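You operate a simulated robot arm through the tools that you are given. There is no shell and no other tool. Be economical: measure what you need, move in short steps, check, and stop when the job is done.

Carry out the task below with a simulated two-armed robot. There is one attempt and no reset: what you move stays moved.

TASK
Push the shim that the gap gauge asks for under the motor and tighten the motor bolt handle.
Fine: first switch the pump off, lock it and try start; leave it locked.
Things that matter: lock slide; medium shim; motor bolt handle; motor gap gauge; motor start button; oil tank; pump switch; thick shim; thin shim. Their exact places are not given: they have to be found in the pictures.

It is judged by the outcome, as a careful person would: the job done as asked, and still so three seconds after it is handed in. It fails if anything else is knocked over, pushed out of place, dropped, spilled or broken.

THE ROBOT
Two 7-joint arms with two-finger parallel grippers on one trunk, on a base that drives. Base frame: it is fixed to the floor where the robot stands at the start and does not move with it; the origin is under the middle of the robot, x ahead of it, y to its left, z up. Lengths are in mm, angles in degrees, forces in N, time in s.
The left shoulder is at the start at [70, 130, 1250], the right one opposite. Places, roughly: lock slide [500, -100, 1000]; medium shim [-800, 0, 600]; motor bolt handle [-800, 200, 600]; motor gap gauge [-900, -100, 800]; motor start button [400, -300, 1200]; oil tank [-1100, 0, 300]; pump switch [500, 0, 1100]; thick shim [-700, 0, 600]; thin shim [-800, -100, 600]. Payload 1.57 kg a hand.
The TCP of each hand is the grasp point between the finger pads, 30 mm short of the fingertips. In the tool frame z runs along the fingers and y along their closing line. Largest opening 80 mm; finger width 17, thickness 12; the body of the gripper, 40 by 82 mm, starts 80 mm behind the TCP.
Orientation is told as [roll, pitch, yaw] about the base's x, y, z axes, in that order, counted from this pose: with the fingers straight down and closing along the base's y, the tool's x points along the base's -x, its y along +y and its z along -z.

THE INTERFACE
- The arms move only by the tool servo_tool. It takes "left_targets", "right_targets" or both (then of equal length, played together; a hand with none holds still); each is text: rows parted by semicolons, each of 7 numbers parted by spaces: the shift along the tool's x, y, z in units of 40 mm (1.0 is 40 mm), then the turn, a rotation vector about the tool's x, y, z in units of 8 degrees (1.0 is 8 degrees), then the opening in per cent of the stroke, from 0 (shut) to 100 (fully open). In form: x y z wx wy wz fingers; .... A call has 1 to 10 rows; each row shifts and turns the commanded pose from where the row before left it, along the tool's axes as they then stand. A call with a number of a shift or a turn outside -1 to 1 is refused whole. A row lasts 0.2 s, in which the tool goes at most 50 mm and 8.6 degrees; a call with a longer step from one row to the next is refused whole, and so is a gripper value outside its range. A pose out of reach is approached as far as the arm can. The call stops where the force on the tool passes 70 N (or 10 N more than at its start, if that is more) or the arm is blocked; 0.2 s more then pass. Each finger travels about 108 mm/s and halts on what it meets, pressing with about 23 N; the grip force reading is that of the motor and also rises with nothing between the fingers. The clock runs only during rows and for 0.2 s after the last one: add rows that do not move to give the fingers time. It gives the time, the measured TCP pose, the force on the tool (base axes), the opening and the grip force at its end, in the units of the frame above (readings bear some noise), with the torque about the TCP (base axes, N m) and any sound that the robot's microphone picked up.
- Cameras (640 x 400 px; columns grow to the right, rows downward): "scene" is now at [102.4, 12, 1436.9]; the picture's right is [0.20, -0.98, -0.00], its down [-0.91, -0.19, -0.36] and it looks along [0.35, 0.07, -0.93] (base axes); focal length 214 px, centre (320, 200). "left" rides on the left gripper at [72, 7, -122] in its tool frame; the picture's right is [-0.09, 1.00, 0.00], its down [-0.84, -0.08, -0.54] and it looks along [-0.54, -0.05, 0.84] (tool axes); focal length 238 px, centre (320, 200). "right" rides on the right gripper at [72, -7, -122] in its tool frame; the picture's right is [0.09, 1.00, 0.00], its down [-0.84, 0.08, -0.54] and it looks along [-0.54, 0.05, 0.84] (tool axes); focal length 238 px, centre (320, 200).
- capture(camera): a new picture of that camera. No time passes.
- raise_lower(by): slides the trunk up (or, below 0, down) by that many mm; the arms and the scene camera ride with it, the base frame stays. It gives what a move gives, with no picture.
- steer(legs): drives the robot by 1 to 6 legs, each [ahead, left, turn to the left] in mm, mm and degrees, along the robot's own axes; the way and the turn of a leg run together, so that a leg with both is an arc; at most 1500 mm and 180 degrees a leg. The arms and the cameras ride along, it lands a little off, and it stops where it bumps. It gives what a move gives.
- pan_tilt(pan, tilt): turns the head with the scene camera to pan (to the left, within 86 degrees either way) and tilt (down, from -29 to 69), counted from straight ahead of the robot. It gives what a move gives.
- probe_pixels(camera, pixels): for up to 12 pixels [column, row] of the newest picture of that camera ("zoom" is the newest enlarged one), the place [x, y, z] in the base frame of the surface seen there, good to about 2 mm. No time passes.
- inspect(camera, box): a new picture of the part [left, top, right, bottom] of that camera's present view, enlarged. No time passes.
- hand_in(): hands the job in; it is judged then, once.

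Work in short steps. Measure before you move; look again where a grasp or a placing could have gone wrong, and mend it. You have 80 turns and 70 pictures in all, those below and enlarged ones among them. Open the grippers and draw the arms clear of the work before you hand the job in, unless the task says otherwise; then end with one line.

The tools are called after ">>>" by a JSON object that holds its "op" and its "data". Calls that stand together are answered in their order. servo_tool: Moves the arms, as the interface text tells. Its arguments: {"type":"object","properties":{"left_targets":{"type":"string"},"right_targets":{"type":"string"}},"required":[]} The other tools are called the same way: raise_lower (by) slides the trunk up or down; steer (legs) drives the base; pan_tilt (pan, tilt) turns the head that bears the scene camera; capture (camera) takes a picture; probe_pixels (camera, pixels) gives the place of the surface under pixels of a picture; inspect (camera, box) takes an enlarged picture of a part of a camera's view; hand_in () hands the job in.

At the start:

```text
t: 0.0
left_eef_pos: [356.4, -10.8, 1266.5]
left_ee_rot: [-0.1, 0.0, 0.0]
left_force: [0.4, -0.8, 0.1]
left_torque: [0.03, 0.0, -0.02]
left_gripper_width: 80.1
left_grasp_force: 0.1
right_eef_pos: [267.1, -372.1, 1310.3]
right_ee_rot: [-0.2, 0.1, 0.1]
right_force: [0.1, -0.3, -0.4]
right_torque: [0.01, 0.01, 0.0]
right_gripper_width: 79.7
right_grasp_force: 0.3
trunk travel left (down, up): [-888.0, 52.0]
robot x, y, heading: [-1.5, -3.0, -0.0]
head pan, tilt: [11.7, 68.8]
```

scene: 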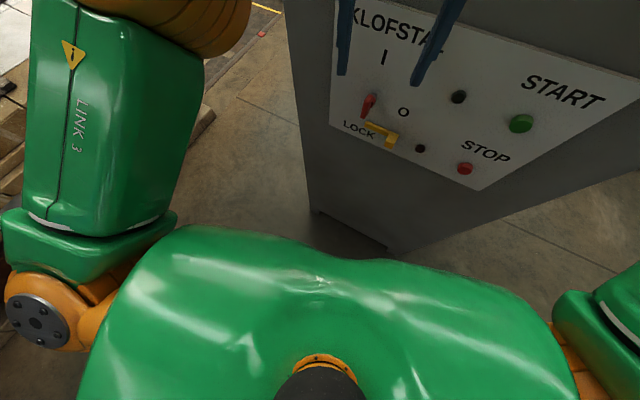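
right: 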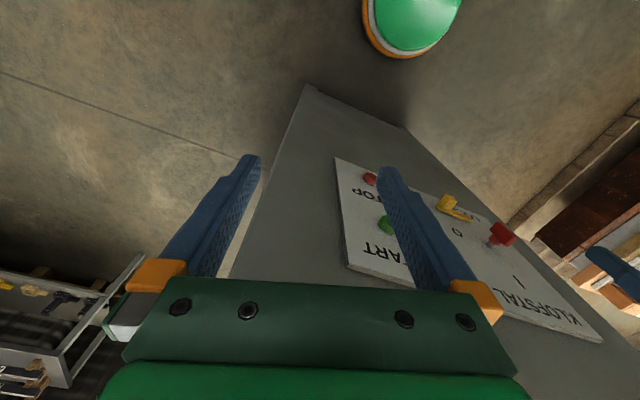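
left: 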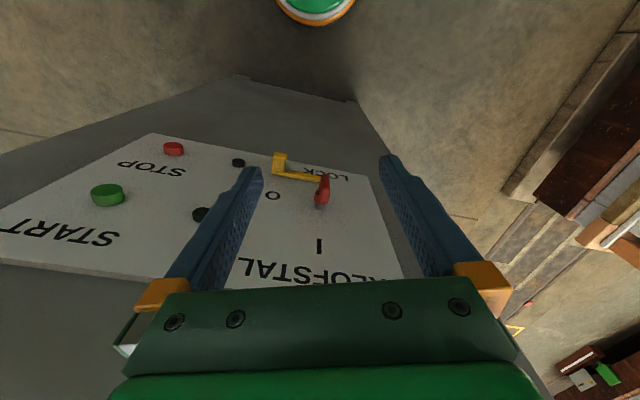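

The panel shows a red switch handle at scene (368,105), lock slide at (385,133), START at (521,123). I enlarge it and measure.

>>> {"op": "inspect", "data": {"camera": "scene", "box": [320, 0, 640, 200]}}

>>> {"op": "inspect", "data": {"camera": "left", "box": [60, 120, 420, 300]}}

>>> {"op": "probe_pixels", "data": {"camera": "scene", "pixels": [[368, 100], [366, 113], [374, 96], [385, 132], [392, 141], [372, 124], [420, 148], [521, 123], [465, 168], [403, 112], [384, 58], [459, 97]]}}

```text
2.00 times, centred on (480, 100) of scene
```

zoom: 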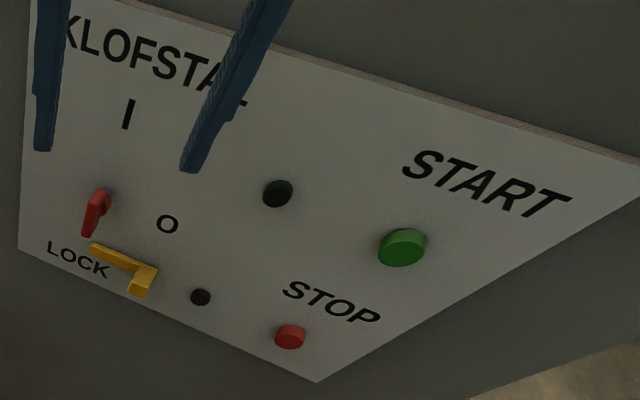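

```text
1.78 times, centred on (240, 210) of left
```

zoom: 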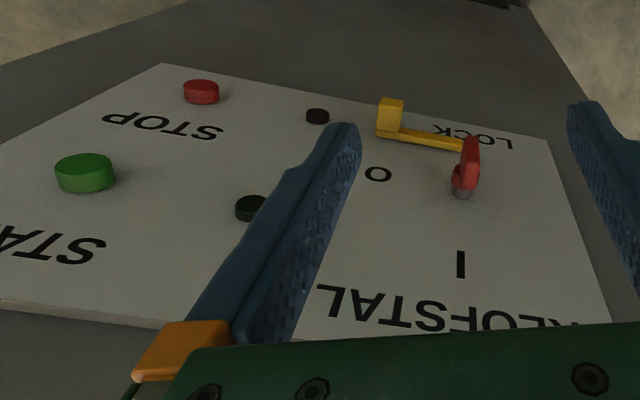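

```text
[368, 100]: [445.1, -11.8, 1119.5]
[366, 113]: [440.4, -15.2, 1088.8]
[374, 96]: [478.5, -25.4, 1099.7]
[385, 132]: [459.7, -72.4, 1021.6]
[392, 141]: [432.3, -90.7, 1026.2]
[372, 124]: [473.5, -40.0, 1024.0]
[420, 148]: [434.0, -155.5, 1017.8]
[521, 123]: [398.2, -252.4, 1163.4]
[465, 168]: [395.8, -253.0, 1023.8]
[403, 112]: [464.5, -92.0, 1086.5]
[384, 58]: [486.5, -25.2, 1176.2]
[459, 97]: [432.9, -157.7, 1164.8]
```

Panel is near-vertical, facing about 20° to the robot's left. I turn the left hand toward pointing forward, to view the panel up close and prepare to work on the switch.

>>> {"op": "servo_tool", "data": {"left_targets": "0.5 0 0 0 -1 0 50; 0.5 0 0 0 -1 0 50; 0 0 0 0 -1 0 50; 0 0 0 0 -1 0 50; 0 0 0 0 -1 0 50; 0 0 0 0 -1 0 50; 0 0 0 0 -1 0 50; 0 0 0 0 -1 0 50"}}

>>> {"op": "pan_tilt", "data": {"pan": -12, "tilt": 50}}

>>> {"op": "capture", "data": {"camera": "left"}}

>>> {"op": "capture", "data": {"camera": "scene"}}

```text
t: 1.8
left_eef_pos: [316.3, -11.3, 1263.1]
left_ee_rot: [-0.2, -64.1, 0.0]
left_force: [1.4, 0.2, 0.5]
left_torque: [0.01, -0.01, 0.01]
left_gripper_width: 40.1
left_grasp_force: 0.0
right_eef_pos: [266.0, -372.4, 1310.7]
right_ee_rot: [0.1, 0.0, 0.0]
right_force: [0.1, -0.2, -0.2]
right_torque: [-0.01, -0.01, 0.03]
right_gripper_width: 80.1
right_grasp_force: 0.1
trunk travel left (down, up): [-888.0, 52.0]
robot x, y, heading: [-1.7, -2.2, -0.1]
head pan, tilt: [11.7, 68.8]
```

```text
t: 2.7
left_eef_pos: [317.1, -10.3, 1264.2]
left_ee_rot: [-0.1, -63.9, 0.1]
left_force: [-0.4, 0.6, 0.7]
left_torque: [-0.03, 0.03, -0.03]
left_gripper_width: 40.1
left_grasp_force: 0.0
right_eef_pos: [266.4, -371.8, 1311.5]
right_ee_rot: [-0.1, 0.0, 0.1]
right_force: [-0.3, 0.8, 0.3]
right_torque: [-0.01, 0.01, -0.03]
right_gripper_width: 79.6
right_grasp_force: 0.1
trunk travel left (down, up): [-888.0, 52.0]
robot x, y, heading: [-1.7, -3.8, -0.1]
head pan, tilt: [-12.0, 50.0]
```

```text
64 pictures are left
```

left: 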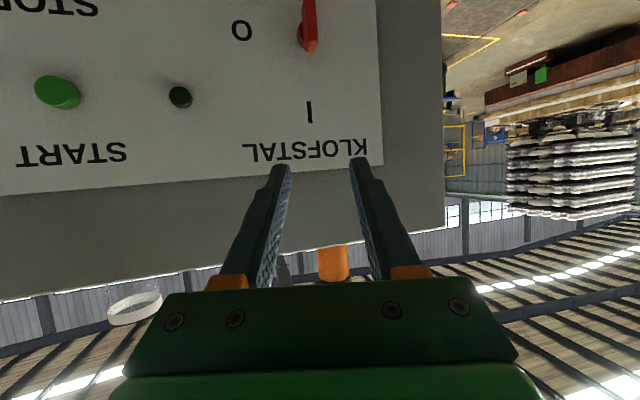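

```text
63 pictures are left
```

scene: 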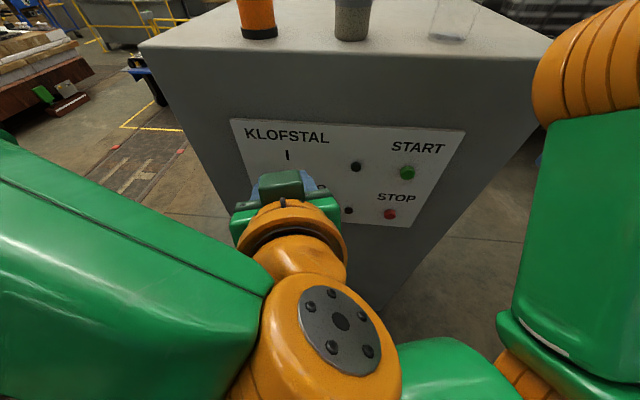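

The tool swings well. I finish pointing it forward, yaw it toward the panel normal and lower it to the switch level, keeping off the panel.

>>> {"op": "servo_tool", "data": {"left_targets": "0 0 0 0 -1 0 50; 0 0 0 0 -1 0 50; 0 0 0 0 -1 0 50; 0 0 0 1 -0.2 0 50; 0 0 0 1 0 0 50; 1 0 0 0.5 0 0 50; 1 0 0 0 0 0 50; 1 0 0 0 0 0 50; 1 0 0 0 0 0 50; 0 0 0 0 0 0 50"}}

>>> {"op": "capture", "data": {"camera": "left"}}

>>> {"op": "probe_pixels", "data": {"camera": "left", "pixels": [[100, 60], [300, 60], [400, 60], [200, 150]]}}

```text
t: 3.5
left_eef_pos: [320.7, -9.1, 1318.6]
left_ee_rot: [-80.3, -70.8, 80.7]
left_force: [-0.3, -0.1, -0.8]
left_torque: [-0.01, 0.03, -0.01]
left_gripper_width: 39.9
left_grasp_force: 0.1
left hand out of reach, approached as far as the arm can: row 4
right_eef_pos: [266.5, -372.1, 1310.8]
right_ee_rot: [-0.1, 0.0, 0.0]
right_force: [-0.5, -1.0, 1.0]
right_torque: [-0.02, -0.02, -0.01]
right_gripper_width: 80.0
right_grasp_force: 0.1
trunk travel left (down, up): [-888.0, 52.0]
robot x, y, heading: [1.4, -0.2, 0.1]
head pan, tilt: [-12.0, 50.0]
stopped in row 4 (left hand): the arm was blocked; the commanded pose is now the measured one
```

```text
62 pictures are left
```

left: 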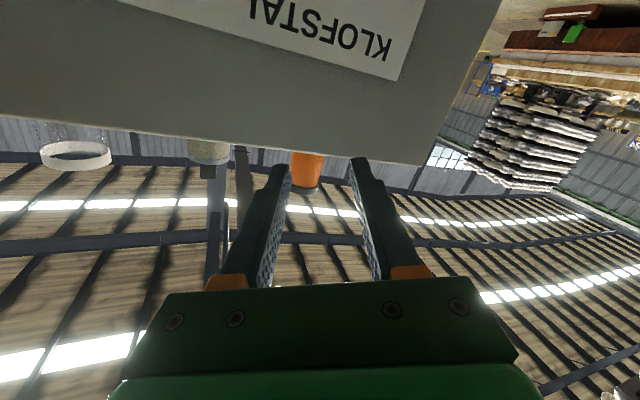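

```text
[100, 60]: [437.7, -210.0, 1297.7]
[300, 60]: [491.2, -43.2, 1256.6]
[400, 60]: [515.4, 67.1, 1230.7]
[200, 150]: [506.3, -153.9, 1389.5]
```

The arm is too folded here. I back the base 180 mm, then re-extend the hand forward and down.

>>> {"op": "steer", "data": {"legs": [[-180, 0, 0]]}}

>>> {"op": "servo_tool", "data": {"left_targets": "0.5 0 0.5 0 0 0.5 50; 0.5 0 0.5 0 0 0.9 50; 0.5 0 0.5 0 0 0.9 50; 1 0 0.5 0 0 0 50; 1 0 0.5 0 0 0 50; 0 0 0 0 0 0 50"}}

```text
t: 5.0
left_eef_pos: [147.5, -9.8, 1316.7]
left_ee_rot: [-79.5, -70.8, 80.3]
left_force: [0.5, 0.3, -0.8]
left_torque: [0.05, -0.02, 0.05]
left_gripper_width: 40.0
left_grasp_force: 0.0
right_eef_pos: [94.7, -370.4, 1309.9]
right_ee_rot: [-0.1, 0.3, 0.5]
right_force: [0.6, -0.1, 0.3]
right_torque: [0.0, 0.0, -0.02]
right_gripper_width: 79.8
right_grasp_force: 0.1
trunk travel left (down, up): [-888.0, 52.0]
robot x, y, heading: [-176.7, -1.6, 0.4]
head pan, tilt: [-12.0, 50.0]
```

```text
t: 6.4
left_eef_pos: [235.4, -24.6, 1174.3]
left_ee_rot: [-9.3, -86.7, 9.5]
left_force: [0.5, 0.4, 0.6]
left_torque: [-0.02, -0.03, 0.03]
left_gripper_width: 39.9
left_grasp_force: 0.1
right_eef_pos: [89.5, -371.6, 1309.4]
right_ee_rot: [-0.1, 0.1, 0.4]
right_force: [0.1, -0.2, 0.3]
right_torque: [-0.02, -0.03, 0.01]
right_gripper_width: 80.0
right_grasp_force: 0.1
trunk travel left (down, up): [-888.0, 52.0]
robot x, y, heading: [-176.0, 2.5, 0.7]
head pan, tilt: [-12.0, 50.0]
```

Good. Now yaw to the panel normal and lower for a level view.

>>> {"op": "servo_tool", "data": {"left_targets": "1 0 0 0.9 0 0 50; 1 0 0 0.9 0 0 50; 1 0 0 0.7 0 0 50; 1 0 0 0 0 0 50; 0 0 0 0 0 0 50"}}

>>> {"op": "capture", "data": {"camera": "left"}}

>>> {"op": "capture", "data": {"camera": "scene"}}

```text
t: 7.6
left_eef_pos: [220.9, -34.9, 1106.7]
left_ee_rot: [-21.2, -85.7, 2.8]
left_force: [0.5, 0.9, 0.4]
left_torque: [0.04, 0.0, -0.01]
left_gripper_width: 40.2
left_grasp_force: 0.0
left hand out of reach, approached as far as the arm can: row 2, 3, 4
right_eef_pos: [92.0, -369.7, 1310.9]
right_ee_rot: [-0.1, 0.2, 0.4]
right_force: [-0.6, -0.7, 0.0]
right_torque: [0.0, -0.01, 0.0]
right_gripper_width: 80.1
right_grasp_force: 0.0
trunk travel left (down, up): [-888.0, 52.0]
robot x, y, heading: [-176.9, -0.8, 0.3]
head pan, tilt: [-12.0, 50.0]
```

```text
61 pictures are left
```

left: 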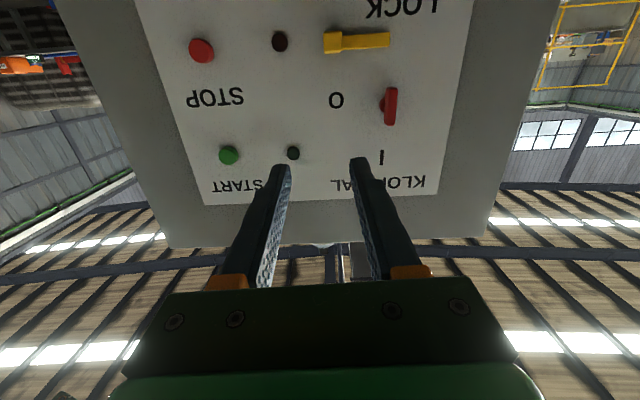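

```text
60 pictures are left
```

scene: 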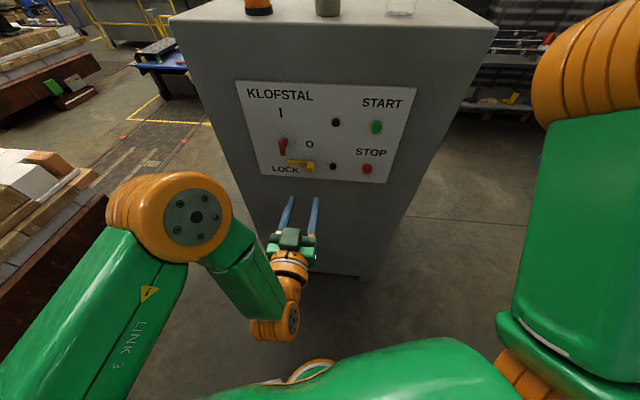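

Both views show the panel. I enlarge.

>>> {"op": "inspect", "data": {"camera": "scene", "box": [225, 75, 425, 200]}}

>>> {"op": "inspect", "data": {"camera": "left", "box": [260, 0, 452, 120]}}

>>> {"op": "probe_pixels", "data": {"camera": "zoom", "pixels": [[433, 300], [440, 400], [420, 340], [405, 340], [425, 130], [260, 140], [230, 140], [330, 140], [257, 330], [65, 140], [400, 220], [470, 250]]}}

```text
3.20 times, centred on (325, 138) of scene
```

zoom: 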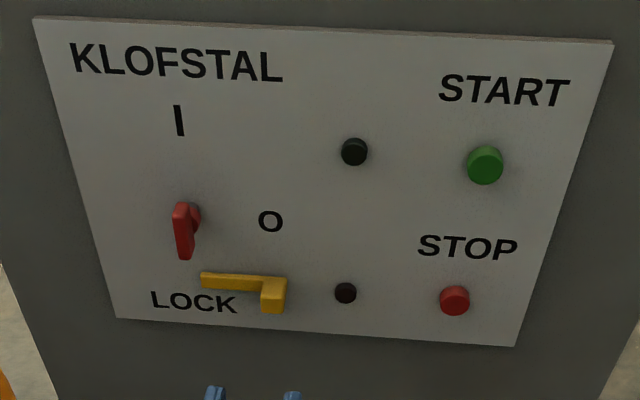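

```text
3.33 times, centred on (356, 60) of left
```

zoom: 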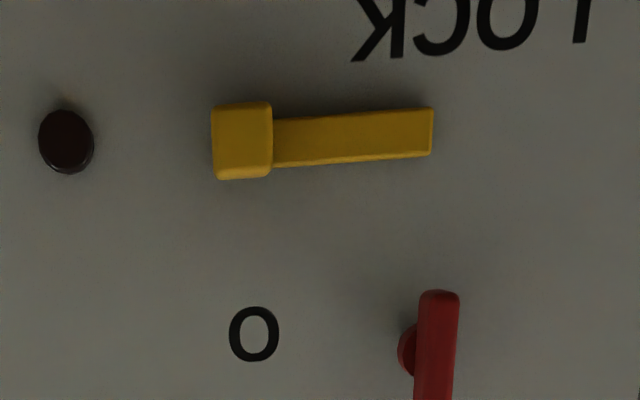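

```text
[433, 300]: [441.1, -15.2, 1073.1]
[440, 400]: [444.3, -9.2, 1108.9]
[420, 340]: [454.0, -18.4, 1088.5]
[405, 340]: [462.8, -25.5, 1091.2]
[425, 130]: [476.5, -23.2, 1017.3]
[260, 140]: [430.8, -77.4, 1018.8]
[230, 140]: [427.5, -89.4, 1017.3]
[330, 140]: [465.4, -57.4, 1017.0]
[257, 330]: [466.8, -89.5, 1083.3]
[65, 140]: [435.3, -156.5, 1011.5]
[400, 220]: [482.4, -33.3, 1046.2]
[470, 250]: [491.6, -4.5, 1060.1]
```

Lever bar: vertical, centre about (442,-12,1096), 46 mm long; O is to its right, so it must be turned clockwise 90°. I move to a pre-grasp 60 mm in front of it.

>>> {"op": "servo_tool", "data": {"left_targets": "0 0.56 0.9 0 0 0 60; 0 0.56 0.9 0 0 0 60; 0 0.56 0.9 0 0 0 60; 0 0.56 0.85 0 0 0 60; 0 0 0 0 0 0 60"}}

>>> {"op": "capture", "data": {"camera": "left"}}

>>> {"op": "capture", "data": {"camera": "scene"}}

```text
t: 8.8
left_eef_pos: [328.3, -81.0, 1159.2]
left_ee_rot: [-26.5, -86.5, 7.2]
left_force: [0.1, -0.8, -0.4]
left_torque: [-0.01, -0.02, -0.03]
left_gripper_width: 48.1
left_grasp_force: 0.0
left hand out of reach, approached as far as the arm can: row 1, 2, 3, 4
right_eef_pos: [91.8, -370.7, 1311.2]
right_ee_rot: [-0.2, 0.1, 0.4]
right_force: [0.3, -0.7, 0.3]
right_torque: [0.0, 0.02, 0.0]
right_gripper_width: 79.9
right_grasp_force: 0.1
trunk travel left (down, up): [-888.0, 52.0]
robot x, y, heading: [-176.5, -2.6, 0.3]
head pan, tilt: [-12.0, 50.0]
```

```text
57 pictures are left
```

left: 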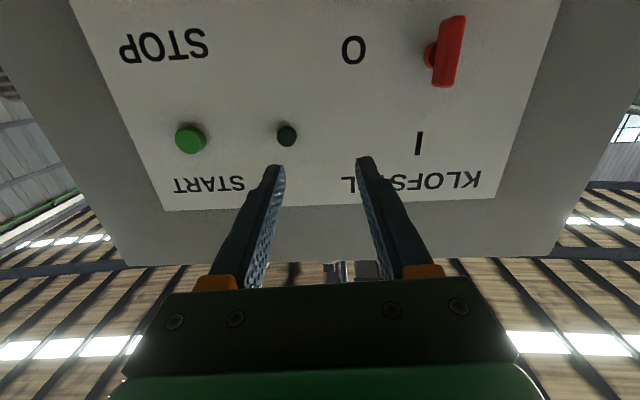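

```text
56 pictures are left
```

scene: 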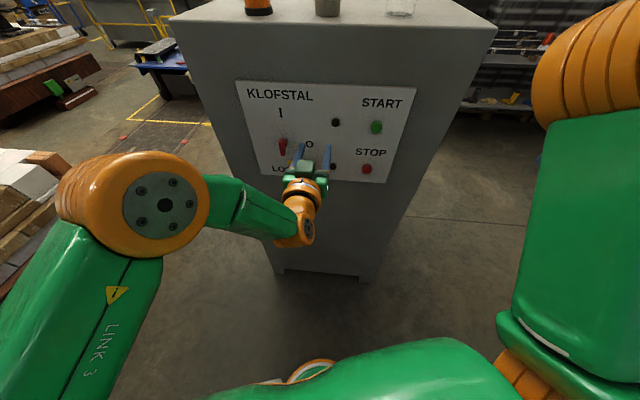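

The commanded pose had drifted below the reachable zone (z≈1007); I raise the command back to lever height and see whether the hand catches up.

>>> {"op": "servo_tool", "data": {"left_targets": "-1 0 0 0 0 0 60; -1 0 0 0 0 0 60; -0.25 0 0 0 0 0 60; 0 0 0 0 0 0 60; 0 0 0 0 0 0 60"}}

```text
t: 10.0
left_eef_pos: [334.2, -78.4, 1249.8]
left_ee_rot: [-29.5, -86.6, 9.9]
left_force: [0.1, -0.6, -0.4]
left_torque: [-0.01, 0.0, 0.03]
left_gripper_width: 47.9
left_grasp_force: 0.1
right_eef_pos: [90.3, -371.4, 1310.3]
right_ee_rot: [-0.1, 0.0, 0.5]
right_force: [-0.2, 0.2, -0.3]
right_torque: [0.01, 0.01, 0.0]
right_gripper_width: 80.1
right_grasp_force: 0.0
trunk travel left (down, up): [-888.0, 52.0]
robot x, y, heading: [-177.3, -5.0, 0.3]
head pan, tilt: [-12.0, 50.0]
```

Commands are clipped to what's reached. The hand works comfortably at shoulder height, so I lower the trunk 150 mm and then shift left.

>>> {"op": "raise_lower", "data": {"by": -150}}

>>> {"op": "servo_tool", "data": {"left_targets": "0 0.8 0.3 -0.3 0 0 60; 0 0.8 0.3 0 0 0 60; 0 0 0 0 0 0 60"}}

```text
t: 11.8
left_eef_pos: [335.6, -79.7, 1098.2]
left_ee_rot: [-29.5, -86.7, 9.7]
left_force: [-0.1, -0.4, -0.4]
left_torque: [-0.02, -0.04, 0.0]
left_gripper_width: 48.3
left_grasp_force: 0.1
right_eef_pos: [91.1, -370.9, 1161.6]
right_ee_rot: [-0.1, 0.0, 0.4]
right_force: [-0.5, -0.1, -0.2]
right_torque: [0.01, -0.01, 0.02]
right_gripper_width: 79.9
right_grasp_force: 0.2
trunk travel left (down, up): [-738.0, 202.0]
robot x, y, heading: [-178.7, 0.4, 0.6]
head pan, tilt: [-12.0, 50.0]
```

```text
t: 12.6
left_eef_pos: [370.9, -36.9, 1098.0]
left_ee_rot: [-26.3, -86.8, 9.2]
left_force: [0.4, -0.6, -0.4]
left_torque: [-0.04, -0.01, -0.01]
left_gripper_width: 48.0
left_grasp_force: 0.0
left hand out of reach, approached as far as the arm can: row 2
right_eef_pos: [90.0, -371.9, 1160.0]
right_ee_rot: [0.1, 0.0, 0.4]
right_force: [0.4, -0.2, -0.9]
right_torque: [-0.01, 0.01, -0.01]
right_gripper_width: 79.9
right_grasp_force: 0.0
trunk travel left (down, up): [-738.0, 202.0]
robot x, y, heading: [-172.4, 0.3, 0.1]
head pan, tilt: [-12.0, 50.0]
```

The leftward limit is reached at y≈-37, so I shift the base left 80 mm.

>>> {"op": "steer", "data": {"legs": [[0, 80, 0]]}}

>>> {"op": "capture", "data": {"camera": "left"}}

>>> {"op": "capture", "data": {"camera": "scene"}}

```text
t: 13.7
left_eef_pos: [370.7, 39.5, 1098.2]
left_ee_rot: [-23.1, -86.7, 5.7]
left_force: [0.4, -0.9, 0.8]
left_torque: [-0.03, -0.02, 0.04]
left_gripper_width: 48.1
left_grasp_force: 0.1
right_eef_pos: [91.2, -293.8, 1159.2]
right_ee_rot: [0.2, 0.0, 0.3]
right_force: [-0.8, 0.1, -0.8]
right_torque: [0.05, 0.03, -0.01]
right_gripper_width: 80.0
right_grasp_force: 0.0
trunk travel left (down, up): [-738.0, 202.0]
robot x, y, heading: [-179.0, 78.9, 0.0]
head pan, tilt: [-12.0, 50.0]
```

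```text
55 pictures are left
```

left: 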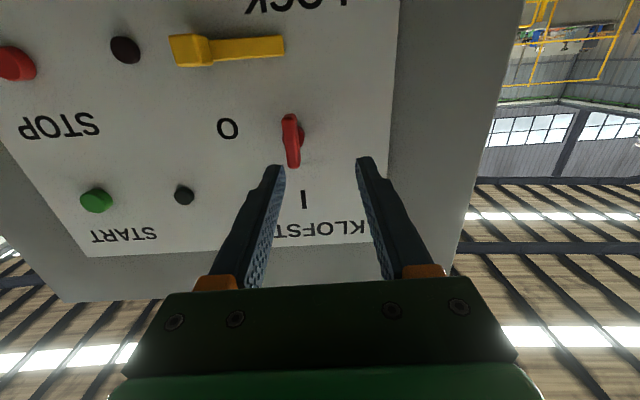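

```text
54 pictures are left
```

scene: 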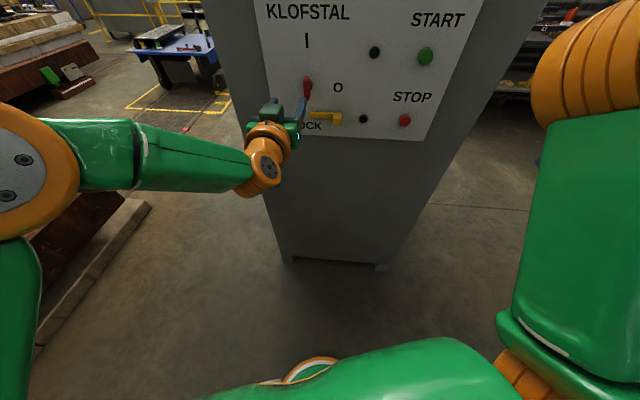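

Reprobe the lever from this view before closing in.

>>> {"op": "inspect", "data": {"camera": "left", "box": [160, 10, 384, 150]}}

>>> {"op": "probe_pixels", "data": {"camera": "left", "pixels": [[288, 118], [291, 140], [293, 160], [299, 122], [302, 132], [192, 50], [181, 50]]}}

>>> {"op": "servo_tool", "data": {"left_targets": "0 -0.7 0 0 0 0 60; 0 0 0 0 0 0 60"}}

```text
2.86 times, centred on (272, 80) of left
```

zoom: 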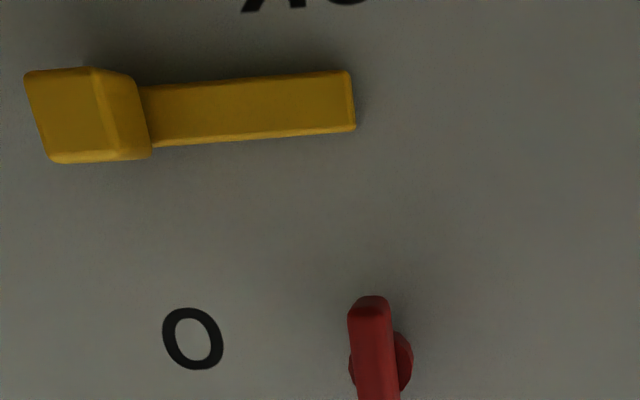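

```text
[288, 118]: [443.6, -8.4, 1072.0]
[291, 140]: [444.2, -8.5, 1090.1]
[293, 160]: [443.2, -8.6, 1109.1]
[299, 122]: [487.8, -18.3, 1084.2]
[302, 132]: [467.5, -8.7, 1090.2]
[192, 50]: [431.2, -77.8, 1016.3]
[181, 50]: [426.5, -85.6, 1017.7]
```

```text
t: 14.2
left_eef_pos: [362.6, 15.3, 1099.6]
left_ee_rot: [-26.2, -86.7, 9.0]
left_force: [0.2, 0.2, -0.6]
left_torque: [-0.03, 0.03, 0.02]
left_gripper_width: 48.1
left_grasp_force: 0.0
right_eef_pos: [90.0, -290.5, 1160.1]
right_ee_rot: [-0.1, 0.0, 0.4]
right_force: [-1.0, 0.7, -0.9]
right_torque: [0.0, -0.03, 0.0]
right_gripper_width: 80.2
right_grasp_force: 0.1
trunk travel left (down, up): [-738.0, 202.0]
robot x, y, heading: [-176.6, 82.1, 0.1]
head pan, tilt: [-12.0, 50.0]
```

Aligned within 2 mm; advance 72 mm and close gently on the lever.

>>> {"op": "servo_tool", "data": {"left_targets": "0 0 0.9 0 0 0 60; 0 -0.05 0.9 0 0 0 60; 0 0 0 0 0 0 30; 0 0 0 0 0 0 0; 0 0 0 0 0 0 0"}}

>>> {"op": "capture", "data": {"camera": "left"}}

```text
t: 15.4
left_eef_pos: [434.1, -7.2, 1094.7]
left_ee_rot: [-24.4, -86.5, 7.0]
left_force: [-2.8, -1.3, -5.5]
left_torque: [0.47, -0.02, -0.41]
left_gripper_width: 11.7
left_grasp_force: 29.0
right_eef_pos: [89.8, -291.8, 1160.0]
right_ee_rot: [-0.1, 0.1, 0.3]
right_force: [0.2, 1.0, -0.6]
right_torque: [0.03, 0.0, -0.01]
right_gripper_width: 79.8
right_grasp_force: 0.0
trunk travel left (down, up): [-738.0, 202.0]
robot x, y, heading: [-177.2, 79.8, 0.4]
head pan, tilt: [-12.0, 50.0]
```

```text
52 pictures are left
```

left: 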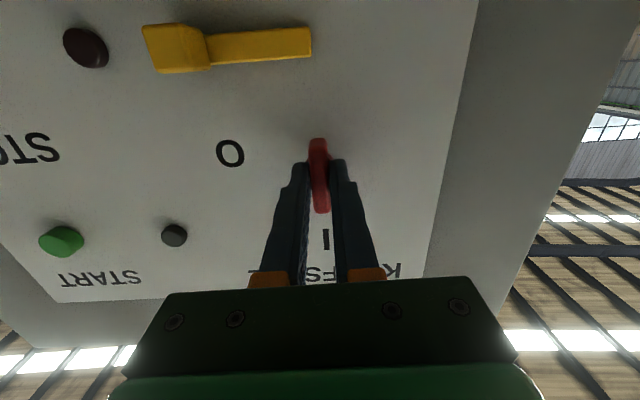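

The lever is gripped (11.7 mm). Roll the tool clockwise.

>>> {"op": "servo_tool", "data": {"left_targets": "0 0 0 0 0 1 0; 0 0 0 0 0 1 0; 0 0 0 0 0 1 0; 0 0 0 0 0 1 0; 0 0 0 0 0 0 0"}}

```text
t: 16.6
left_eef_pos: [433.9, -7.3, 1092.4]
left_ee_rot: [84.1, -59.3, -102.1]
left_force: [4.1, -2.3, -2.0]
left_torque: [0.13, 0.23, 0.83]
left_gripper_width: 12.2
left_grasp_force: 29.6
right_eef_pos: [92.7, -291.2, 1160.0]
right_ee_rot: [0.0, 0.2, 0.3]
right_force: [-0.4, -0.3, 0.3]
right_torque: [-0.04, 0.01, 0.01]
right_gripper_width: 80.2
right_grasp_force: 0.2
trunk travel left (down, up): [-738.0, 202.0]
robot x, y, heading: [-178.0, 76.3, 0.4]
head pan, tilt: [-12.0, 50.0]
```

It rolls without resistance; continue to about 90°.

>>> {"op": "servo_tool", "data": {"left_targets": "0 0 0 0 0 1 0; 0 0 0 0 0 1 0; 0 0 0 0 0 1 0; 0 0 0 0 0 1 0; 0 0 0 0 0 1 0; 0 0 0 0 0 1 0; 0 0 0 0 0 1 0; 0 0 0 0 0 0.3 0; 0 0 0 0 0 0 0"}}

>>> {"op": "capture", "data": {"camera": "left"}}

>>> {"op": "inspect", "data": {"camera": "scene", "box": [225, 0, 465, 150]}}

```text
t: 18.6
left_eef_pos: [433.2, -5.6, 1095.4]
left_ee_rot: [87.2, -0.9, -107.3]
left_force: [20.1, -2.3, 22.8]
left_torque: [-0.3, -0.97, 0.36]
left_gripper_width: 12.5
left_grasp_force: 29.7
right_eef_pos: [92.6, -290.3, 1159.8]
right_ee_rot: [-0.2, 0.2, 0.3]
right_force: [-0.1, 0.7, 0.8]
right_torque: [0.0, 0.02, 0.02]
right_gripper_width: 79.9
right_grasp_force: 0.1
trunk travel left (down, up): [-738.0, 202.0]
robot x, y, heading: [-177.5, 80.6, -0.1]
head pan, tilt: [-12.0, 50.0]
```

```text
51 pictures are left
```

left: 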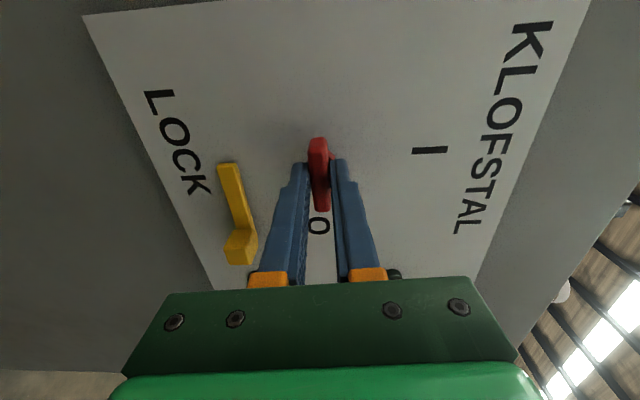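

```text
2.67 times, centred on (345, 75) of scene
```

zoom: 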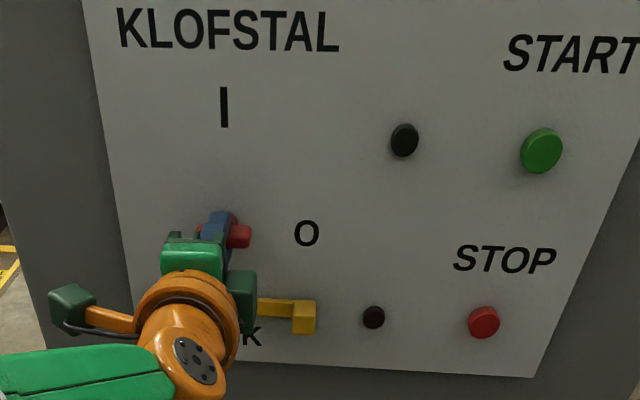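

Lever is horizontal. Release and back off to check it stays and look at the slide.

>>> {"op": "servo_tool", "data": {"left_targets": "0 0 0 0 0 0 30; 0 0 0 0 0 0 55; 0 0 -0.8 0 0 0 55; 0 0 -0.8 0 0 0 55; 0 0 0 0 0 0 55"}}

>>> {"op": "capture", "data": {"camera": "left"}}

>>> {"op": "probe_pixels", "data": {"camera": "left", "pixels": [[236, 200], [238, 240], [244, 245], [318, 160]]}}

```text
t: 19.9
left_eef_pos: [369.7, 12.3, 1098.1]
left_ee_rot: [87.1, -1.1, -107.3]
left_force: [0.1, -0.1, 2.0]
left_torque: [0.0, 0.03, 0.0]
left_gripper_width: 44.0
left_grasp_force: 0.0
right_eef_pos: [90.1, -290.5, 1160.0]
right_ee_rot: [0.0, 0.1, 0.2]
right_force: [0.1, 0.8, 0.5]
right_torque: [0.02, 0.03, 0.02]
right_gripper_width: 80.3
right_grasp_force: 0.1
trunk travel left (down, up): [-738.0, 202.0]
robot x, y, heading: [-177.4, 81.7, 0.1]
head pan, tilt: [-12.0, 50.0]
```

```text
49 pictures are left
```

left: 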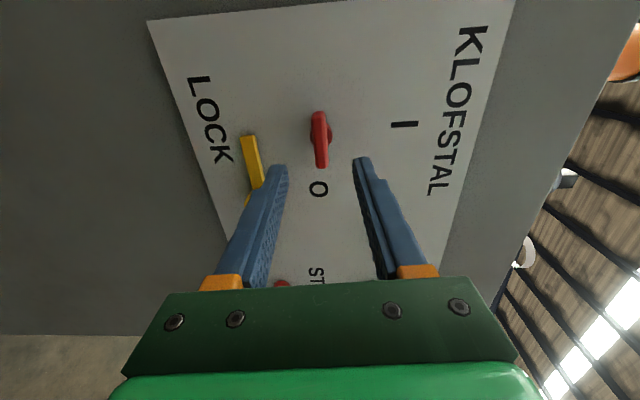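

```text
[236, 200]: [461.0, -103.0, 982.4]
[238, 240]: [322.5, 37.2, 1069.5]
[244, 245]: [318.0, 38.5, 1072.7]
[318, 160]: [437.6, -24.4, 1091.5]
```

Lever stays at O. The slide knob is near (428,-83,1017); I lower the trunk 80 mm and shift right 73 mm (tool -x).

>>> {"op": "raise_lower", "data": {"by": -79}}

>>> {"op": "servo_tool", "data": {"left_targets": "-0.9 0 0 0 0 0 55; -0.93 0 0 0 0 0 55; 0 0 0 0 0 0 55"}}

>>> {"op": "capture", "data": {"camera": "left"}}

>>> {"op": "capture", "data": {"camera": "scene"}}

```text
t: 21.0
left_eef_pos: [369.6, 13.8, 1019.8]
left_ee_rot: [87.2, -1.1, -107.3]
left_force: [-1.1, 0.8, 0.2]
left_torque: [0.03, -0.01, 0.03]
left_gripper_width: 43.7
left_grasp_force: 0.1
right_eef_pos: [89.6, -289.9, 1081.7]
right_ee_rot: [-0.1, 0.0, 0.3]
right_force: [0.3, -0.5, -0.3]
right_torque: [-0.01, 0.0, -0.02]
right_gripper_width: 79.9
right_grasp_force: 0.1
trunk travel left (down, up): [-659.0, 281.0]
robot x, y, heading: [-175.7, 77.4, 0.3]
head pan, tilt: [-12.0, 50.0]
```

```text
t: 21.8
left_eef_pos: [345.9, -57.0, 1019.0]
left_ee_rot: [87.2, -1.1, -107.4]
left_force: [0.3, 0.5, 0.8]
left_torque: [0.03, -0.05, -0.02]
left_gripper_width: 44.1
left_grasp_force: 0.1
right_eef_pos: [89.5, -289.4, 1081.9]
right_ee_rot: [-0.1, 0.1, 0.3]
right_force: [0.7, 0.1, 0.6]
right_torque: [-0.02, 0.01, 0.01]
right_gripper_width: 80.0
right_grasp_force: 0.0
trunk travel left (down, up): [-659.0, 281.0]
robot x, y, heading: [-178.8, 81.3, 0.1]
head pan, tilt: [-12.0, 50.0]
```

```text
48 pictures are left
```

left: 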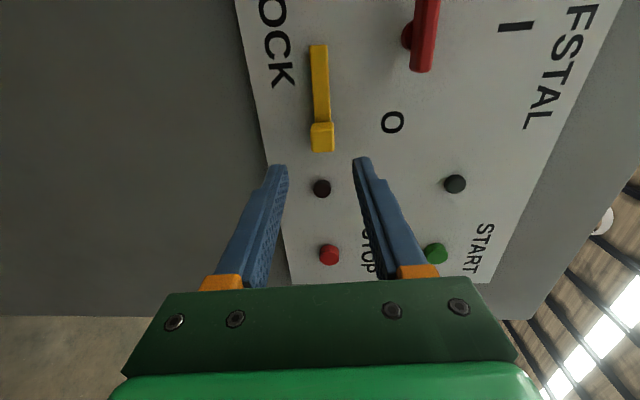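

```text
47 pictures are left
```

scene: 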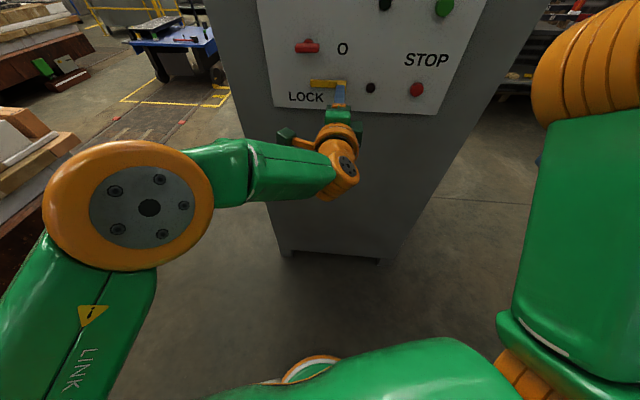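

Aligned on the knob; advance 72 mm and grip.

>>> {"op": "servo_tool", "data": {"left_targets": "0 0.03 0.9 0 0 0 55; 0 0.03 0.9 0 0 0 55; 0 0 0 0 0 0 30; 0 0 0 0 0 0 0; 0 0 0 0 0 0 0"}}

>>> {"op": "capture", "data": {"camera": "left"}}

```text
t: 23.0
left_eef_pos: [404.7, -66.1, 1017.4]
left_ee_rot: [87.1, -1.1, -107.3]
left_force: [1.4, 0.7, 0.8]
left_torque: [0.37, -0.23, 0.12]
left_gripper_width: 21.1
left_grasp_force: 34.6
left hand out of reach, approached as far as the arm can: row 2
right_eef_pos: [89.7, -290.5, 1080.3]
right_ee_rot: [0.0, 0.1, 0.3]
right_force: [0.0, 1.0, -0.3]
right_torque: [0.03, -0.03, -0.03]
right_gripper_width: 80.0
right_grasp_force: 0.0
trunk travel left (down, up): [-659.0, 281.0]
robot x, y, heading: [-178.6, 78.5, 0.3]
head pan, tilt: [-12.0, 50.0]
```

```text
46 pictures are left
```

left: 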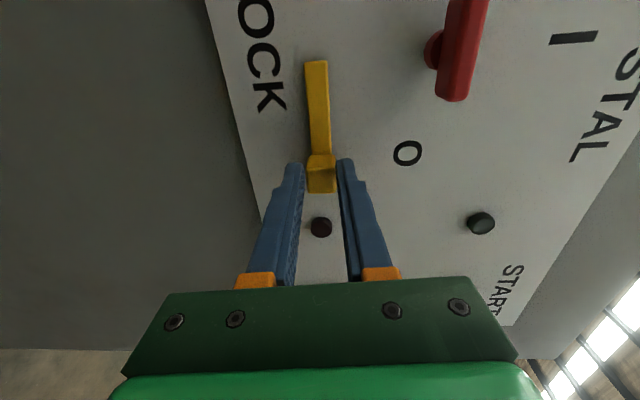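

Tips grip the knob at 21 mm. Try sliding it left (tool +x) in small steps.

>>> {"op": "servo_tool", "data": {"left_targets": "0.25 0 0 0 0 0 0; 0.25 0 0 0 0 0 0; 0.25 0 0 0 0 0 0; 0 0 0 0 0 0 0"}}

>>> {"op": "capture", "data": {"camera": "left"}}

```text
t: 24.0
left_eef_pos: [414.5, -38.5, 1017.3]
left_ee_rot: [87.0, -1.1, -107.4]
left_force: [-5.2, 1.4, -7.8]
left_torque: [0.44, 0.12, -0.49]
left_gripper_width: 20.7
left_grasp_force: 34.1
right_eef_pos: [89.3, -290.8, 1081.6]
right_ee_rot: [0.0, -0.1, 0.3]
right_force: [0.4, -0.4, 0.3]
right_torque: [0.01, -0.01, 0.03]
right_gripper_width: 80.0
right_grasp_force: 0.0
trunk travel left (down, up): [-659.0, 281.0]
robot x, y, heading: [-179.3, 83.5, 0.4]
head pan, tilt: [-12.0, 50.0]
```

```text
45 pictures are left
```

left: 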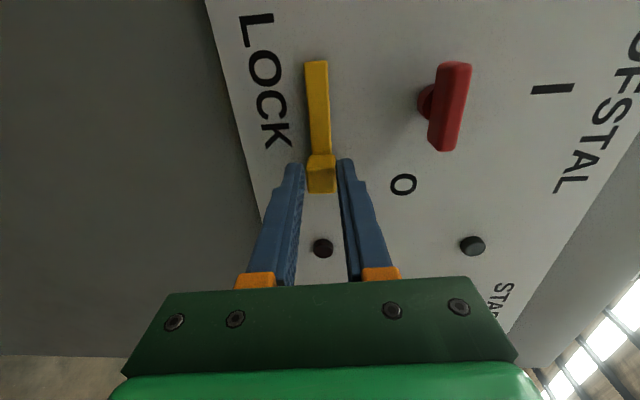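

It slides left with the hand. Continue until it resists.

>>> {"op": "servo_tool", "data": {"left_targets": "0.25 0 0 0 0 0 0; 0.25 0 0 0 0 0 0; 0.25 0 0 0 0 0 0; 0 0 0 0 0 0 0"}}

>>> {"op": "capture", "data": {"camera": "left"}}

```text
t: 25.0
left_eef_pos: [429.3, 5.3, 1017.3]
left_ee_rot: [87.2, -1.6, -106.5]
left_force: [0.1, 1.1, 0.9]
left_torque: [-0.02, -0.03, -0.09]
left_gripper_width: 0.0
left_grasp_force: 20.9
right_eef_pos: [94.7, -281.3, 1083.5]
right_ee_rot: [-0.4, 0.1, 0.6]
right_force: [0.2, -0.1, 0.6]
right_torque: [-0.1, 0.05, 0.0]
right_gripper_width: 80.1
right_grasp_force: 0.1
trunk travel left (down, up): [-659.0, 281.0]
robot x, y, heading: [-177.5, 77.7, 0.3]
head pan, tilt: [-12.0, 50.0]
```

```text
44 pictures are left
```

left: 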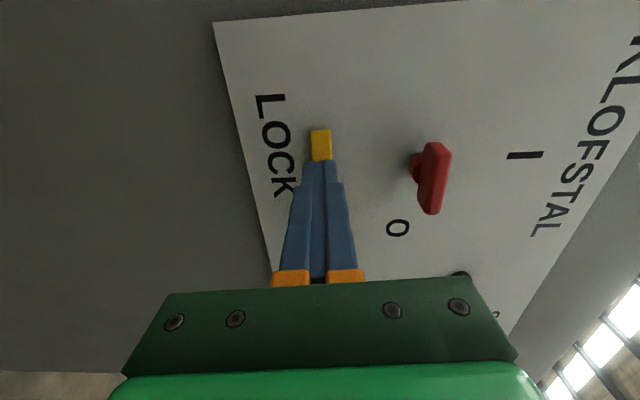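

The fingers slipped off at a stop. Back off and look where the slide is.

>>> {"op": "servo_tool", "data": {"left_targets": "0 0 -0.9 0 0 0 0; 0 0 -0.9 0 0 0 0; 0.9 0 0 0 0 0 0; 0 0 0 0 0 0 0"}}

>>> {"op": "inspect", "data": {"camera": "scene", "box": [250, 0, 490, 150]}}

>>> {"op": "probe_pixels", "data": {"camera": "zoom", "pixels": [[100, 218], [170, 225], [160, 210], [180, 120]]}}

```text
t: 26.0
left_eef_pos: [367.0, 48.0, 1021.9]
left_ee_rot: [87.0, -1.1, -107.3]
left_force: [0.4, 0.7, -0.8]
left_torque: [0.01, 0.0, -0.03]
left_gripper_width: 0.2
left_grasp_force: 21.3
right_eef_pos: [90.5, -291.2, 1082.2]
right_ee_rot: [-0.1, 0.0, 0.3]
right_force: [-0.6, 0.9, 0.0]
right_torque: [0.01, 0.0, -0.01]
right_gripper_width: 79.9
right_grasp_force: 0.0
trunk travel left (down, up): [-659.0, 281.0]
robot x, y, heading: [-178.0, 81.0, 0.3]
head pan, tilt: [-12.0, 50.0]
```

```text
2.67 times, centred on (370, 75) of scene
```

zoom: 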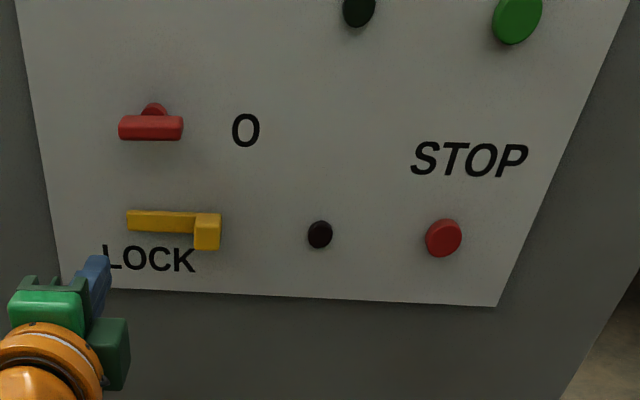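

```text
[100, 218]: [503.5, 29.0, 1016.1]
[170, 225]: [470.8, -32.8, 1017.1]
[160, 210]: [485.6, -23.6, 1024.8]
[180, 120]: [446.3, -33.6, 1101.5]
```

>>> {"op": "probe_pixels", "data": {"camera": "zoom", "pixels": [[132, 222], [205, 238], [215, 240], [200, 225]]}}

>>> {"op": "inspect", "data": {"camera": "left", "box": [220, 100, 480, 280]}}

```text
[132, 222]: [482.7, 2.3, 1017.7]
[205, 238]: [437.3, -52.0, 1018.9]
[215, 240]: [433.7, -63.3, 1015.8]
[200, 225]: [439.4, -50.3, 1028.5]
```

```text
2.22 times, centred on (350, 190) of left
```

zoom: 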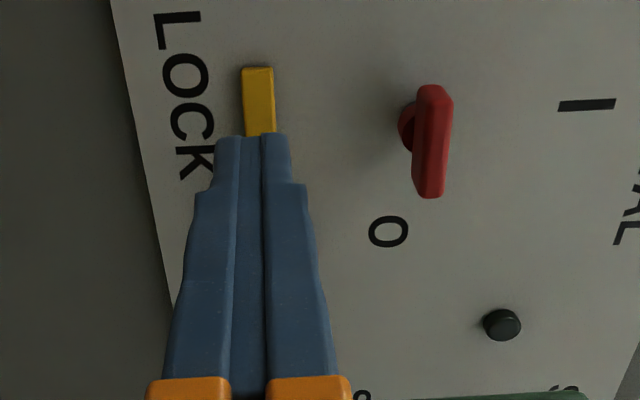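

The slide moved ~28 mm left. I'll verify it's at its stop by pushing the knob from its right with closed fingers; first drive forward 60 mm for reach, after retracting a bit.

>>> {"op": "servo_tool", "data": {"left_targets": "0 0 -0.9 0 0 0 0; 0 0 -0.9 0 0 0 0; -0.9 0 0 0 0 0 0; -0.9 0 0 0 0 0 0; -0.9 0 0 0 0 0 0; 0 0 0 0 0 0 0"}}

>>> {"op": "steer", "data": {"legs": [[60, 0, 0]]}}

```text
t: 27.4
left_eef_pos: [265.4, -32.9, 1027.3]
left_ee_rot: [87.1, -1.2, -107.3]
left_force: [0.6, -0.5, -0.7]
left_torque: [0.01, 0.0, -0.02]
left_gripper_width: 0.1
left_grasp_force: 21.2
right_eef_pos: [90.3, -289.8, 1081.3]
right_ee_rot: [0.0, 0.0, 0.3]
right_force: [-0.1, -0.3, -0.1]
right_torque: [0.01, 0.01, -0.01]
right_gripper_width: 80.0
right_grasp_force: 0.0
trunk travel left (down, up): [-659.0, 281.0]
robot x, y, heading: [-180.2, 79.6, 0.2]
head pan, tilt: [-12.0, 50.0]
```

```text
t: 28.4
left_eef_pos: [322.0, -32.1, 1029.2]
left_ee_rot: [87.1, -1.2, -107.3]
left_force: [0.6, -0.8, 0.2]
left_torque: [0.02, 0.01, -0.02]
left_gripper_width: 0.1
left_grasp_force: 20.8
right_eef_pos: [145.8, -290.4, 1082.4]
right_ee_rot: [-0.1, -0.2, 0.3]
right_force: [0.0, 0.9, 1.0]
right_torque: [-0.02, -0.02, -0.02]
right_gripper_width: 79.8
right_grasp_force: 0.1
trunk travel left (down, up): [-659.0, 281.0]
robot x, y, heading: [-115.9, 83.5, 0.2]
head pan, tilt: [-12.0, 50.0]
```

Insert closed fingers right of the knob.

>>> {"op": "servo_tool", "data": {"left_targets": "-0.42 -0.17 0 0 0 0 0; 0 0 0.84 0 0 0 0; 0 0 0.84 0 0 0 0; 0 0 0.84 0 0 0 0; 0 0 0 0 0 0 0"}}

>>> {"op": "capture", "data": {"camera": "left"}}

```text
t: 29.6
left_eef_pos: [415.3, -79.9, 1014.8]
left_ee_rot: [87.1, -1.1, -107.4]
left_force: [0.4, -0.2, -0.5]
left_torque: [-0.02, 0.0, 0.01]
left_gripper_width: 0.0
left_grasp_force: 20.9
right_eef_pos: [148.2, -291.1, 1080.2]
right_ee_rot: [-0.1, -0.1, 0.2]
right_force: [0.4, 0.8, 0.1]
right_torque: [0.0, 0.02, 0.01]
right_gripper_width: 80.1
right_grasp_force: 0.0
trunk travel left (down, up): [-659.0, 281.0]
robot x, y, heading: [-120.1, 78.8, 0.4]
head pan, tilt: [-12.0, 50.0]
```

```text
41 pictures are left
```

left: 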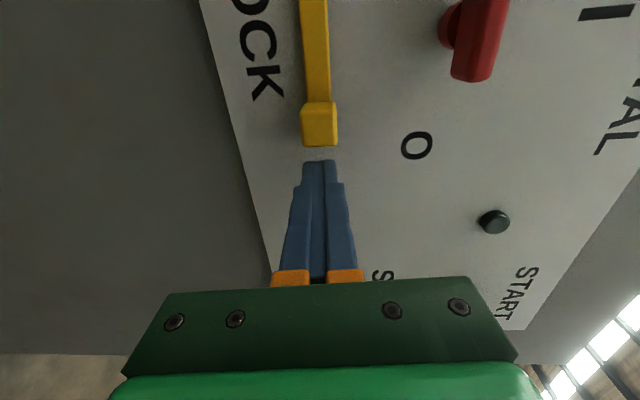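

Fingers sit right of the knob. Push left in small steps watching force.

>>> {"op": "servo_tool", "data": {"left_targets": "0.25 0 0 0 0 0 0; 0.1 0 0 0 0 0 0; 0.1 0 0 0 0 0 0; 0 0 0 0 0 0 0"}}

```text
t: 30.6
left_eef_pos: [418.4, -68.6, 1015.3]
left_ee_rot: [87.0, -0.8, -107.7]
left_force: [-3.1, -12.2, 1.5]
left_torque: [-0.01, -0.08, -0.27]
left_gripper_width: 0.0
left_grasp_force: 21.1
right_eef_pos: [147.4, -295.4, 1080.0]
right_ee_rot: [0.2, -0.1, 0.2]
right_force: [0.3, 0.8, -0.6]
right_torque: [0.01, -0.02, -0.02]
right_gripper_width: 80.2
right_grasp_force: 0.0
trunk travel left (down, up): [-659.0, 281.0]
robot x, y, heading: [-117.2, 80.1, 0.0]
head pan, tilt: [-12.0, 50.0]
```

>>> {"op": "servo_tool", "data": {"left_targets": "0.15 0 0 0 0 0 0; 0.15 0 0 0 0 0 0; 0.15 0 0 0 0 0 0; 0 0 0 0 0 0 0"}}

>>> {"op": "capture", "data": {"camera": "left"}}

```text
t: 31.6
left_eef_pos: [419.3, -67.1, 1015.6]
left_ee_rot: [86.8, 0.0, -108.2]
left_force: [-11.8, -41.7, -0.8]
left_torque: [-0.11, -0.23, -0.88]
left_gripper_width: 0.0
left_grasp_force: 21.8
right_eef_pos: [142.0, -309.2, 1077.3]
right_ee_rot: [1.0, -0.3, -0.1]
right_force: [0.1, 0.6, -0.4]
right_torque: [-0.02, 0.01, 0.02]
right_gripper_width: 79.7
right_grasp_force: 0.1
trunk travel left (down, up): [-659.0, 281.0]
robot x, y, heading: [-118.4, 82.6, 0.1]
head pan, tilt: [-12.0, 50.0]
```

```text
40 pictures are left
```

left: 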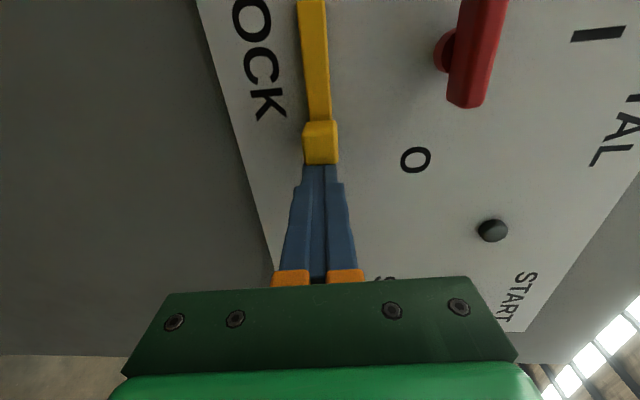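

Firm stop at 42 N: locked. Withdraw the left hand well clear, while turning the right hand to point forward (closed) for the START test.

>>> {"op": "servo_tool", "data": {"left_targets": "-0.6 0 0 0 0 0 0; 0 0 -0.9 0 0 0 0; 0 0 -0.9 0 0 0 0; 0 0 -0.9 0 0 0 0; 0 0 -0.9 0 0 0 0; 0 0 0 0 0 0 0; 0 0 0 0 0 0 0; 0 0 0 0 0 0 0", "right_targets": "0 0 0 0 0 0 0; 0 0 0 0 -1 0 0; 0 0 0 0 -1 0 0; 0 0 0 0 -1 0 0; 0 0 0 0 -1 0 0; 0 0 0 0 -1 0 0; 0 0 0 0 -1 0 0; 0 0 0 0 -1 0 0"}}

>>> {"op": "raise_lower", "data": {"by": 80}}

>>> {"op": "pan_tilt", "data": {"pan": -30, "tilt": 35}}

>>> {"op": "capture", "data": {"camera": "scene"}}

>>> {"op": "capture", "data": {"camera": "right"}}

```text
t: 33.4
left_eef_pos: [277.9, -24.5, 1021.9]
left_ee_rot: [87.1, -1.0, -107.3]
left_force: [0.4, 0.2, -0.4]
left_torque: [0.02, 0.0, -0.01]
left_gripper_width: 0.1
left_grasp_force: 21.7
right_eef_pos: [147.5, -290.1, 1081.5]
right_ee_rot: [-0.1, -56.2, 0.3]
right_force: [0.4, -1.0, -0.2]
right_torque: [0.01, 0.0, 0.01]
right_gripper_width: 0.3
right_grasp_force: 21.5
trunk travel left (down, up): [-659.0, 281.0]
robot x, y, heading: [-118.9, 79.1, 0.1]
head pan, tilt: [-12.0, 50.0]
```

```text
t: 34.5
left_eef_pos: [280.1, -24.3, 1102.2]
left_ee_rot: [87.1, -1.1, -107.3]
left_force: [0.4, -0.7, -0.6]
left_torque: [-0.04, 0.02, -0.02]
left_gripper_width: 0.0
left_grasp_force: 21.5
right_eef_pos: [149.3, -290.2, 1161.4]
right_ee_rot: [-0.1, -56.0, 0.3]
right_force: [0.5, -0.2, -0.2]
right_torque: [-0.02, 0.03, 0.03]
right_gripper_width: 0.0
right_grasp_force: 21.4
trunk travel left (down, up): [-739.0, 201.0]
robot x, y, heading: [-121.3, 82.0, 0.1]
head pan, tilt: [-12.0, 50.0]
```

```text
t: 35.4
left_eef_pos: [278.8, -24.5, 1103.1]
left_ee_rot: [87.1, -1.1, -107.4]
left_force: [0.8, 0.5, 0.6]
left_torque: [0.01, 0.0, -0.03]
left_gripper_width: 0.1
left_grasp_force: 21.8
right_eef_pos: [148.6, -290.2, 1161.3]
right_ee_rot: [-0.2, -55.9, 0.3]
right_force: [-0.3, 0.7, 0.0]
right_torque: [0.03, -0.01, 0.01]
right_gripper_width: 0.1
right_grasp_force: 21.7
trunk travel left (down, up): [-739.0, 201.0]
robot x, y, heading: [-119.4, 77.6, 0.1]
head pan, tilt: [-30.0, 35.0]
```

```text
39 pictures are left
```

scene: 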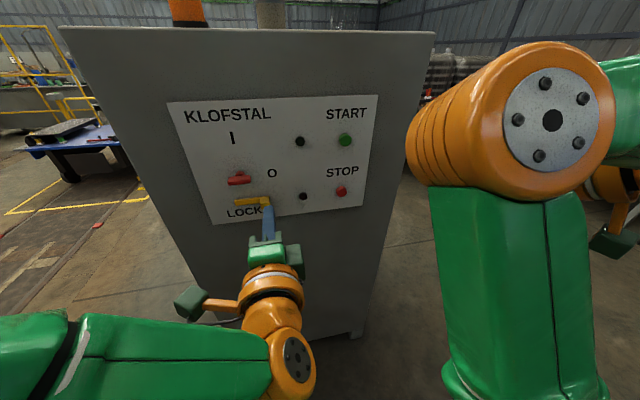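

```text
38 pictures are left
```

right: 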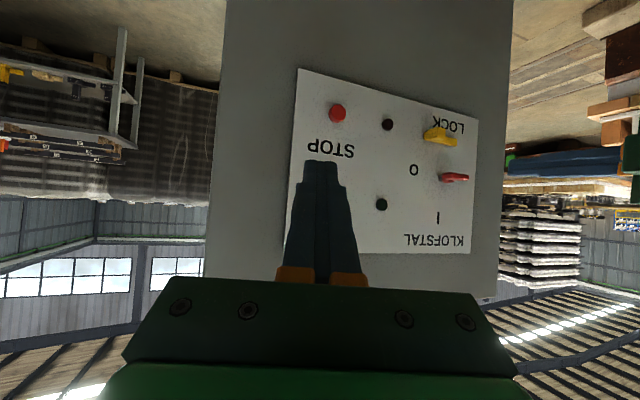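

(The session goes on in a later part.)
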